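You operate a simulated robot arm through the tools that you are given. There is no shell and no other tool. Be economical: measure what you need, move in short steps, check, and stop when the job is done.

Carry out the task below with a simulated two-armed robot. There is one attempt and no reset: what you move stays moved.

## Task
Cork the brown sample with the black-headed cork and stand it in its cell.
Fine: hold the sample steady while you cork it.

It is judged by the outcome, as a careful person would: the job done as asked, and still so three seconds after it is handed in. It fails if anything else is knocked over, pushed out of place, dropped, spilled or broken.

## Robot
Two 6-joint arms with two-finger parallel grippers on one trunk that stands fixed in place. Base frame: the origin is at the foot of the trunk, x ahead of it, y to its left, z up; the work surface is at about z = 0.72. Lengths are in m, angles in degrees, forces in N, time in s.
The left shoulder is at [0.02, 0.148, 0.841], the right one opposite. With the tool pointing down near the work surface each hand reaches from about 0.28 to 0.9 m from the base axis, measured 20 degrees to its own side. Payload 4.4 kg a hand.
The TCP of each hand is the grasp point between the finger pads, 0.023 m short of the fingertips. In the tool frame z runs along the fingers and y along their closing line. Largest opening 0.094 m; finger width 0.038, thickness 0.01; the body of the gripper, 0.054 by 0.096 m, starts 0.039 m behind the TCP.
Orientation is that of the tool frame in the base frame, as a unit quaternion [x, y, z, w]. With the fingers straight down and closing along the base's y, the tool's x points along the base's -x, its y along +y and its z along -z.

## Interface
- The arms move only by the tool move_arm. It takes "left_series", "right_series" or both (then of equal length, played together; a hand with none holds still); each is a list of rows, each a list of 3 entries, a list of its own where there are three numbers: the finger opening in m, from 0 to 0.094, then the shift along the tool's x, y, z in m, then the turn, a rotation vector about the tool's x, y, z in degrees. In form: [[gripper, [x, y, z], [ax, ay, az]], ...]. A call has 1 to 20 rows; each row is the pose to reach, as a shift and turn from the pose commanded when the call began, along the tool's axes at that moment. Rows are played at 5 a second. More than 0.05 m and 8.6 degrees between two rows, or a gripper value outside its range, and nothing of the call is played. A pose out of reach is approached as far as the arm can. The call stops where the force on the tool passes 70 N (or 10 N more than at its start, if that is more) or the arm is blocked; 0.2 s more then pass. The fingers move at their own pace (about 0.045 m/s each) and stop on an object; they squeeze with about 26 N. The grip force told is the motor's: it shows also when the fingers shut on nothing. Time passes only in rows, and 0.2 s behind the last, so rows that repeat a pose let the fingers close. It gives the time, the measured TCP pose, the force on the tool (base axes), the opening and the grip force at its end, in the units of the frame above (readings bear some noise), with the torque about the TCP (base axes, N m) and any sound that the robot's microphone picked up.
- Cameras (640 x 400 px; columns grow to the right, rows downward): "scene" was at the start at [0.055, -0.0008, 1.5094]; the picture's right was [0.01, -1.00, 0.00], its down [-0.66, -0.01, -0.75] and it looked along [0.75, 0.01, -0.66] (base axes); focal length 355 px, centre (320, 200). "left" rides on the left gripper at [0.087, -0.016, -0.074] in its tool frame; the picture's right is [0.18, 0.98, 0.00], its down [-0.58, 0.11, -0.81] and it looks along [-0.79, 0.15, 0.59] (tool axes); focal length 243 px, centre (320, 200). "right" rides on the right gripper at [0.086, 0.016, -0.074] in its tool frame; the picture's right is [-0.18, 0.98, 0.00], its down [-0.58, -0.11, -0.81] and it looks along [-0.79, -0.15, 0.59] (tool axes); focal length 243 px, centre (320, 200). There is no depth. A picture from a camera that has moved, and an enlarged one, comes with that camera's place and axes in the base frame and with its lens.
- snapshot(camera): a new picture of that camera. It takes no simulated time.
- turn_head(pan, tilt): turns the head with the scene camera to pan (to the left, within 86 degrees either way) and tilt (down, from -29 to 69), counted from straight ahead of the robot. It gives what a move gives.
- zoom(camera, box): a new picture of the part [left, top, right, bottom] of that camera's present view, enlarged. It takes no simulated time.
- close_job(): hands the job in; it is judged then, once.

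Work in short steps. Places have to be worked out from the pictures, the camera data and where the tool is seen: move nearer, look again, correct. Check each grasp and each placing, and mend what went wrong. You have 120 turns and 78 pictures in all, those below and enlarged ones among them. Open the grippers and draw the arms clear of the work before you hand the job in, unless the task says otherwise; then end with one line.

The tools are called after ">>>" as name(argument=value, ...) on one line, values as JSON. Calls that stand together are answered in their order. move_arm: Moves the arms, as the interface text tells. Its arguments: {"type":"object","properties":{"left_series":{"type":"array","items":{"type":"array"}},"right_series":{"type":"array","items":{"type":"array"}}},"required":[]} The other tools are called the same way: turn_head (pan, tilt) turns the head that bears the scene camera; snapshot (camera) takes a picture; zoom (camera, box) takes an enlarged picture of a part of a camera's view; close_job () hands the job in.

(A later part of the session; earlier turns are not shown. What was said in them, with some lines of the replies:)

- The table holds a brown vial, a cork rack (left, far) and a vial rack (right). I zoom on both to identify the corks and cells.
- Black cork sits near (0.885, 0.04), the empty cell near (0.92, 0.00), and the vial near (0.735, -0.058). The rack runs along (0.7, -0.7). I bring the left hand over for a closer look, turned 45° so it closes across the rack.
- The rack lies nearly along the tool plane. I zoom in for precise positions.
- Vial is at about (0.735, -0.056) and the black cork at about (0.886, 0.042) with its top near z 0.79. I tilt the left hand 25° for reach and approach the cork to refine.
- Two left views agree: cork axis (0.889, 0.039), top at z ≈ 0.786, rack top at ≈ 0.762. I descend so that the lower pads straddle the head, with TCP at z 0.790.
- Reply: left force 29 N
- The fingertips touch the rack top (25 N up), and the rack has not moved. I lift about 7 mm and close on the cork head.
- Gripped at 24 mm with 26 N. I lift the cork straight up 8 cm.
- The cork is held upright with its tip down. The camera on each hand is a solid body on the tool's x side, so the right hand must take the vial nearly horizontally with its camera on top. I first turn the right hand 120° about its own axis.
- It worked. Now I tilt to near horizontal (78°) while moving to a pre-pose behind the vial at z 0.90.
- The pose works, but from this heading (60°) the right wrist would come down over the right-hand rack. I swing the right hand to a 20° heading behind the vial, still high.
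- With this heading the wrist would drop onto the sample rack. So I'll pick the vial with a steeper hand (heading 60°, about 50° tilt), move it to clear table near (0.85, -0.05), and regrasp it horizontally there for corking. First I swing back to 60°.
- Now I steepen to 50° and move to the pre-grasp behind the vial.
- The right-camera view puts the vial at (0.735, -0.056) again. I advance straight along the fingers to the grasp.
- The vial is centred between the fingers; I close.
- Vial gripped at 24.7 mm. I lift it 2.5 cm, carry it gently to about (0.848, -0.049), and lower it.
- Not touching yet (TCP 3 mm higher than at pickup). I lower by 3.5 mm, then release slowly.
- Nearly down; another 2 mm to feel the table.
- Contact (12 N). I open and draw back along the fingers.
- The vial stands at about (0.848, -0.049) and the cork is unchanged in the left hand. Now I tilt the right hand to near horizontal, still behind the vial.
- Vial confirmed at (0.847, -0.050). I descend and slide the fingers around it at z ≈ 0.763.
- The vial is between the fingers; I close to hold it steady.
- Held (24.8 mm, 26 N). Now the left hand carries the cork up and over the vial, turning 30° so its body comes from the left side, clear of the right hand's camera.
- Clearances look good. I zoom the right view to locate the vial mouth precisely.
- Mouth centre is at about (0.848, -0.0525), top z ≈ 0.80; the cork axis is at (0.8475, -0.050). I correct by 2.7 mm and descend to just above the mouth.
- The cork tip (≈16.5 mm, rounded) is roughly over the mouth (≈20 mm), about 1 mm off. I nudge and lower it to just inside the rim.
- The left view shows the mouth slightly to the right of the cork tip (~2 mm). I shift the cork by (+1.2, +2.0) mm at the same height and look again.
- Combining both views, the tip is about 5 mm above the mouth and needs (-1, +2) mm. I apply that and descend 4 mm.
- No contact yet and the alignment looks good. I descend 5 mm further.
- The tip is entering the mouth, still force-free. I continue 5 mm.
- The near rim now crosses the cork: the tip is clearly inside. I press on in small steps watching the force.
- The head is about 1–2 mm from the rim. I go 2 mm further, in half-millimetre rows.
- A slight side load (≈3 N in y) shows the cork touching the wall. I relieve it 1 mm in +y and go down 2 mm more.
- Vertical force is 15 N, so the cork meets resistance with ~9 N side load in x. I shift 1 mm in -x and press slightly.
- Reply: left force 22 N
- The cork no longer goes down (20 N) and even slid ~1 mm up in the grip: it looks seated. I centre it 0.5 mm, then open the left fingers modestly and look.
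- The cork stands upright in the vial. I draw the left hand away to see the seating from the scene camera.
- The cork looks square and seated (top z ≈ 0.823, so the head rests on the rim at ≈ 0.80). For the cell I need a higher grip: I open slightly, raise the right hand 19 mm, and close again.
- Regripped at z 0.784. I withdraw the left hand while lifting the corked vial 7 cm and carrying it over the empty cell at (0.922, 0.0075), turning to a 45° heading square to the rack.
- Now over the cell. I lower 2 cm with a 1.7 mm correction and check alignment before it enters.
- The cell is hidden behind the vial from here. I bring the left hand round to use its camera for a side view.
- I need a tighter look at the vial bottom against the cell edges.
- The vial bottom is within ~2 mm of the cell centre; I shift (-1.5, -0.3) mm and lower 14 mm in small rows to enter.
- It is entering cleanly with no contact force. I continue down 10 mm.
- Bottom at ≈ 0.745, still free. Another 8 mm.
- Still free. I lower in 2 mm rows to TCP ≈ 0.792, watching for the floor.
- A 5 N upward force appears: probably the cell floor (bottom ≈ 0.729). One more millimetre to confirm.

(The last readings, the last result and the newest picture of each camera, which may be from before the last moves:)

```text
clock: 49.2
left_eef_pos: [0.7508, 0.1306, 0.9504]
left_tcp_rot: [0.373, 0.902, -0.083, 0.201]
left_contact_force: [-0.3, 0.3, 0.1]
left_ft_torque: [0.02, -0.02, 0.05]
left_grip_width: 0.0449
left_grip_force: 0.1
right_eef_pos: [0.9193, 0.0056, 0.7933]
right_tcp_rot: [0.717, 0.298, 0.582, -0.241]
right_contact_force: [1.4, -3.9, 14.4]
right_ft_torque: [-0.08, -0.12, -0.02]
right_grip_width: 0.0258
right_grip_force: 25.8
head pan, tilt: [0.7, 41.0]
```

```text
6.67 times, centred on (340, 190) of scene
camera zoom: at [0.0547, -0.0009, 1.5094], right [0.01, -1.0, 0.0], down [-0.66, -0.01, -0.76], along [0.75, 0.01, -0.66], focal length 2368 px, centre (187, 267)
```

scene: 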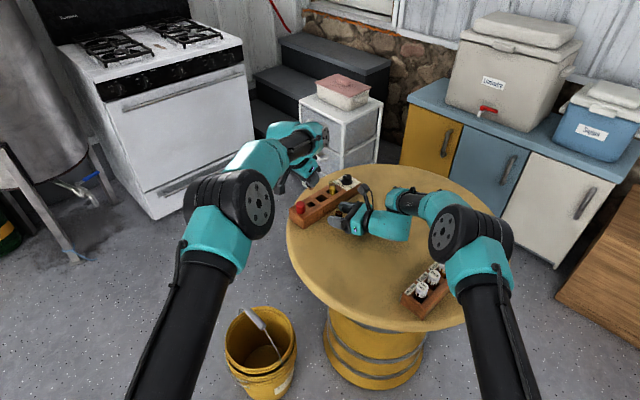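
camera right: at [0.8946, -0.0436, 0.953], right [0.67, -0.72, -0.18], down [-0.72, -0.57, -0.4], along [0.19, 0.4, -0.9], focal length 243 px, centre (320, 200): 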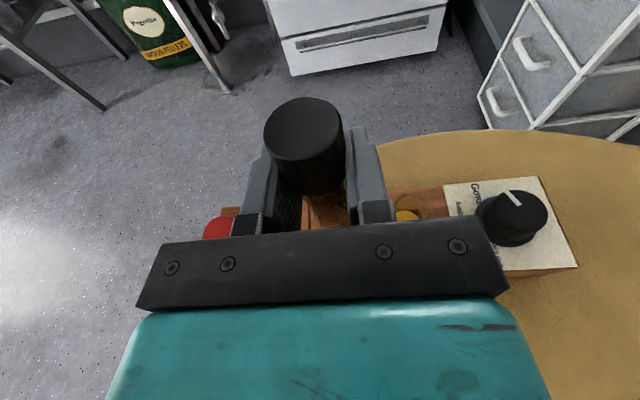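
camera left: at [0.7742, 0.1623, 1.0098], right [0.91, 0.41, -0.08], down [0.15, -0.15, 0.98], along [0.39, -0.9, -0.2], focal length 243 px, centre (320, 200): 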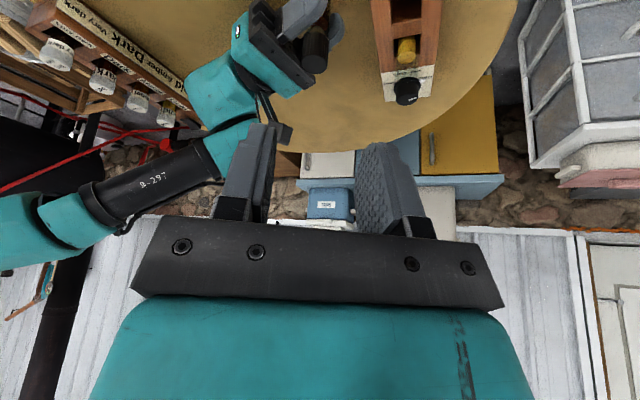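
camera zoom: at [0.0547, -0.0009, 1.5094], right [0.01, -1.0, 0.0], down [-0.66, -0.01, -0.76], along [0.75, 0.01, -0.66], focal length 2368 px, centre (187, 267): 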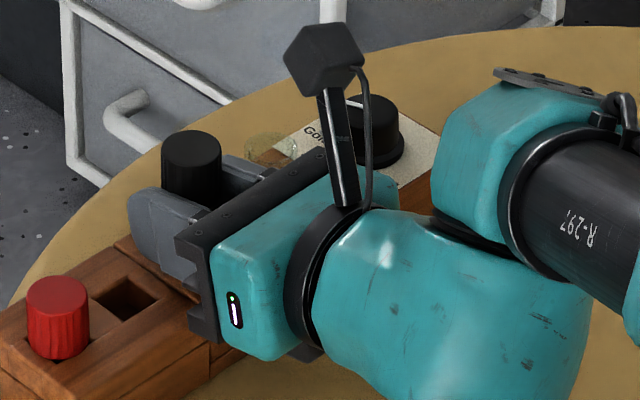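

Firm contact (14 N). I relieve 1 mm, then open gently to 4 cm and check that the vial stays put.

>>> move_arm(right_series=[[0.015, [0.001, 0, -0.0002], [0, 0, 0]], [0.03, [0.001, 0, -0.0002], [0, 0, 0]], [0.04, [0.001, 0, -0.0002], [0, 0, 0]], [0.04, [0.001, 0, -0.0002], [0, 0, 0]]])

>>> snapshot(camera="right")

```text
clock: 50.2
left_eef_pos: [0.7523, 0.1304, 0.9505]
left_tcp_rot: [0.373, 0.902, -0.083, 0.201]
left_contact_force: [0.0, 0.0, -0.5]
left_ft_torque: [0.03, 0.01, -0.04]
left_grip_width: 0.0451
left_grip_force: 0.1
right_eef_pos: [0.9176, 0.0068, 0.7917]
right_tcp_rot: [0.718, 0.297, 0.582, -0.24]
right_contact_force: [-0.1, 0.9, -0.2]
right_ft_torque: [-0.03, 0.0, 0.01]
right_grip_width: 0.0401
right_grip_force: 0.0
head pan, tilt: [0.7, 41.0]
```

```text
10 pictures are left
camera right: at [0.8912, -0.0423, 0.8914], right [0.67, -0.72, -0.18], down [-0.72, -0.57, -0.4], along [0.19, 0.4, -0.9], focal length 243 px, centre (320, 200)
```

right: 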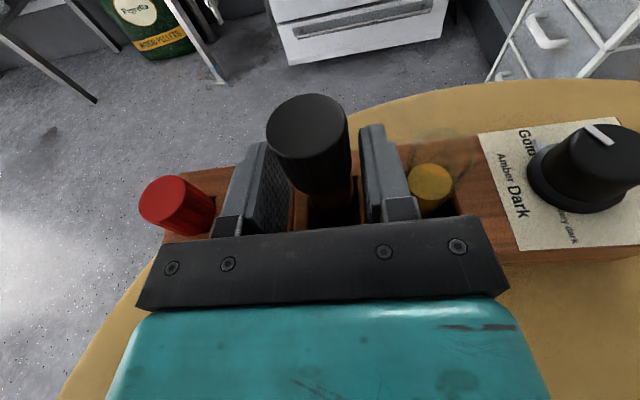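

The vial stands in its cell with the cork on top. I retreat the right hand along its fingers and clear the left hand too.

>>> move_arm(right_series=[[0.04, [0, 0, -0.02], [0, 0, 0]], [0.04, [0, 0, -0.045], [0, 0, 0]], [0.04, [0, 0, -0.075], [0, 0, 0]], [0.04, [0.03, 0, -0.105], [0, 0, 0]], [0.06, [0.065, 0, -0.13], [0, 0, 0]], [0.08, [0.1, 0, -0.15], [0, 0, 0]]])

>>> zoom(camera="scene", box=[290, 150, 380, 240])

>>> zoom(camera="left", box=[270, 60, 370, 160])

```text
clock: 51.6
left_eef_pos: [0.7522, 0.1308, 0.9513]
left_tcp_rot: [0.373, 0.902, -0.082, 0.199]
left_contact_force: [-0.5, -0.4, -0.9]
left_ft_torque: [-0.01, 0.0, -0.01]
left_grip_width: 0.045
left_grip_force: 0.0
right_eef_pos: [0.827, -0.0832, 0.9207]
right_tcp_rot: [0.719, 0.298, 0.581, -0.241]
right_contact_force: [-0.3, 0.5, -0.7]
right_ft_torque: [0.03, 0.01, 0.02]
right_grip_width: 0.08
right_grip_force: 0.2
head pan, tilt: [0.7, 41.0]
```

```text
4.44 times, centred on (335, 195) of scene
camera zoom: at [0.0554, -0.0008, 1.5094], right [0.01, -1.0, 0.0], down [-0.66, -0.01, -0.75], along [0.75, 0.01, -0.66], focal length 1578 px, centre (253, 222)
```

zoom: 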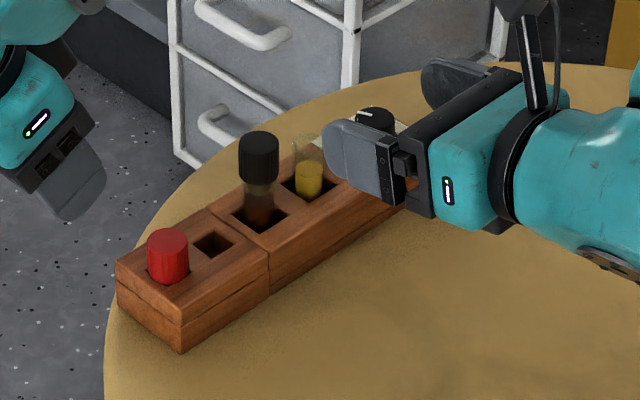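

```text
4.00 times, centred on (320, 110) of left
camera zoom: at [0.662, 0.1964, 0.9798], right [0.58, 0.81, -0.08], down [0.21, -0.05, 0.98], along [0.79, -0.58, -0.2], focal length 970 px, centre (320, 560)
```

zoom: 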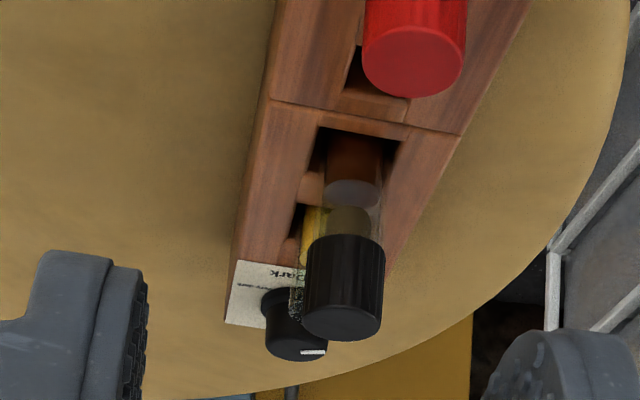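

Corked, upright, and down in its cell, with the neighbours undisturbed. I draw both arms clear and open the grippers.

>>> move_arm(left_series=[[0.094, [0.02, -0.011, -0.031], [0, 0, 0]], [0.094, [0.04, -0.023, -0.062], [0, 0, 0]], [0.094, [0.06, -0.034, -0.094], [0, 0, 0]], [0.094, [0.08, -0.046, -0.125], [0, 0, 0]], [0.094, [0.0985, -0.057, -0.156], [0, 0, 0]]], right_series=[[0.094, [0.0085, -0.0014, -0.037], [0, 0, 0]], [0.094, [0.017, -0.003, -0.074], [0, 0, 0]], [0.094, [0.0254, -0.004, -0.111], [0, 0, 0]], [0.094, [0.034, -0.0056, -0.148], [0, 0, 0]], [0.094, [0.0423, -0.007, -0.1856], [0, 0, 0]]])

>>> snapshot(camera="scene")

>>> zoom(camera="scene", box=[290, 150, 380, 240])

```text
clock: 52.8
left_eef_pos: [0.6039, 0.1986, 1.051]
left_tcp_rot: [0.374, 0.902, -0.084, 0.2]
left_contact_force: [0.4, -0.1, -0.8]
left_ft_torque: [0.03, 0.01, -0.01]
left_grip_width: 0.0941
left_grip_force: 0.2
right_eef_pos: [0.702, -0.2015, 1.0036]
right_tcp_rot: [0.718, 0.297, 0.581, -0.241]
right_contact_force: [-0.1, 0.3, -0.4]
right_ft_torque: [0.0, -0.03, -0.01]
right_grip_width: 0.0941
right_grip_force: 0.0
head pan, tilt: [0.7, 41.0]
```

```text
7 pictures are left
```

scene: 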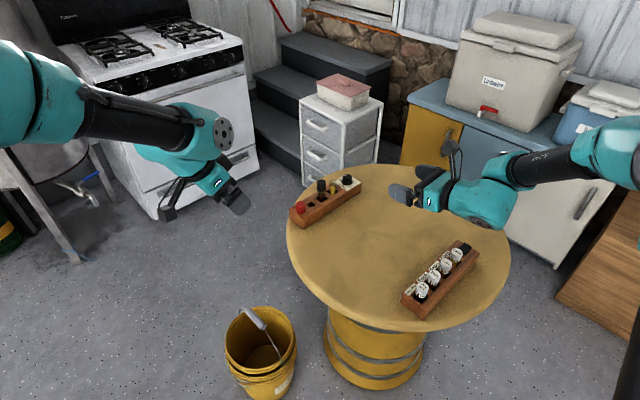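

```text
4.44 times, centred on (335, 195) of scene
camera zoom: at [0.0559, -0.0008, 1.5094], right [0.01, -1.0, 0.0], down [-0.66, -0.01, -0.75], along [0.75, 0.01, -0.66], focal length 1578 px, centre (253, 222)
```

zoom: 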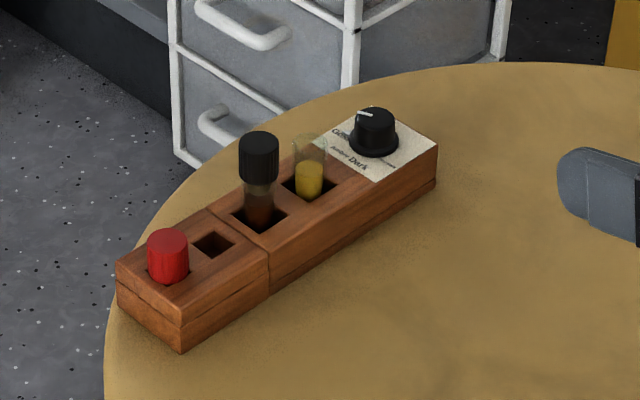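

Everything is in place and both arms are clear, so I hand the job in.

>>> close_job()

```text
The job is handed in.
```

The brown sample is corked with the black-headed cork and standing in its cell; I held it steady with the right hand while corking, nothing else was visibly moved or spilled, and both arms are clear with the grippers open.
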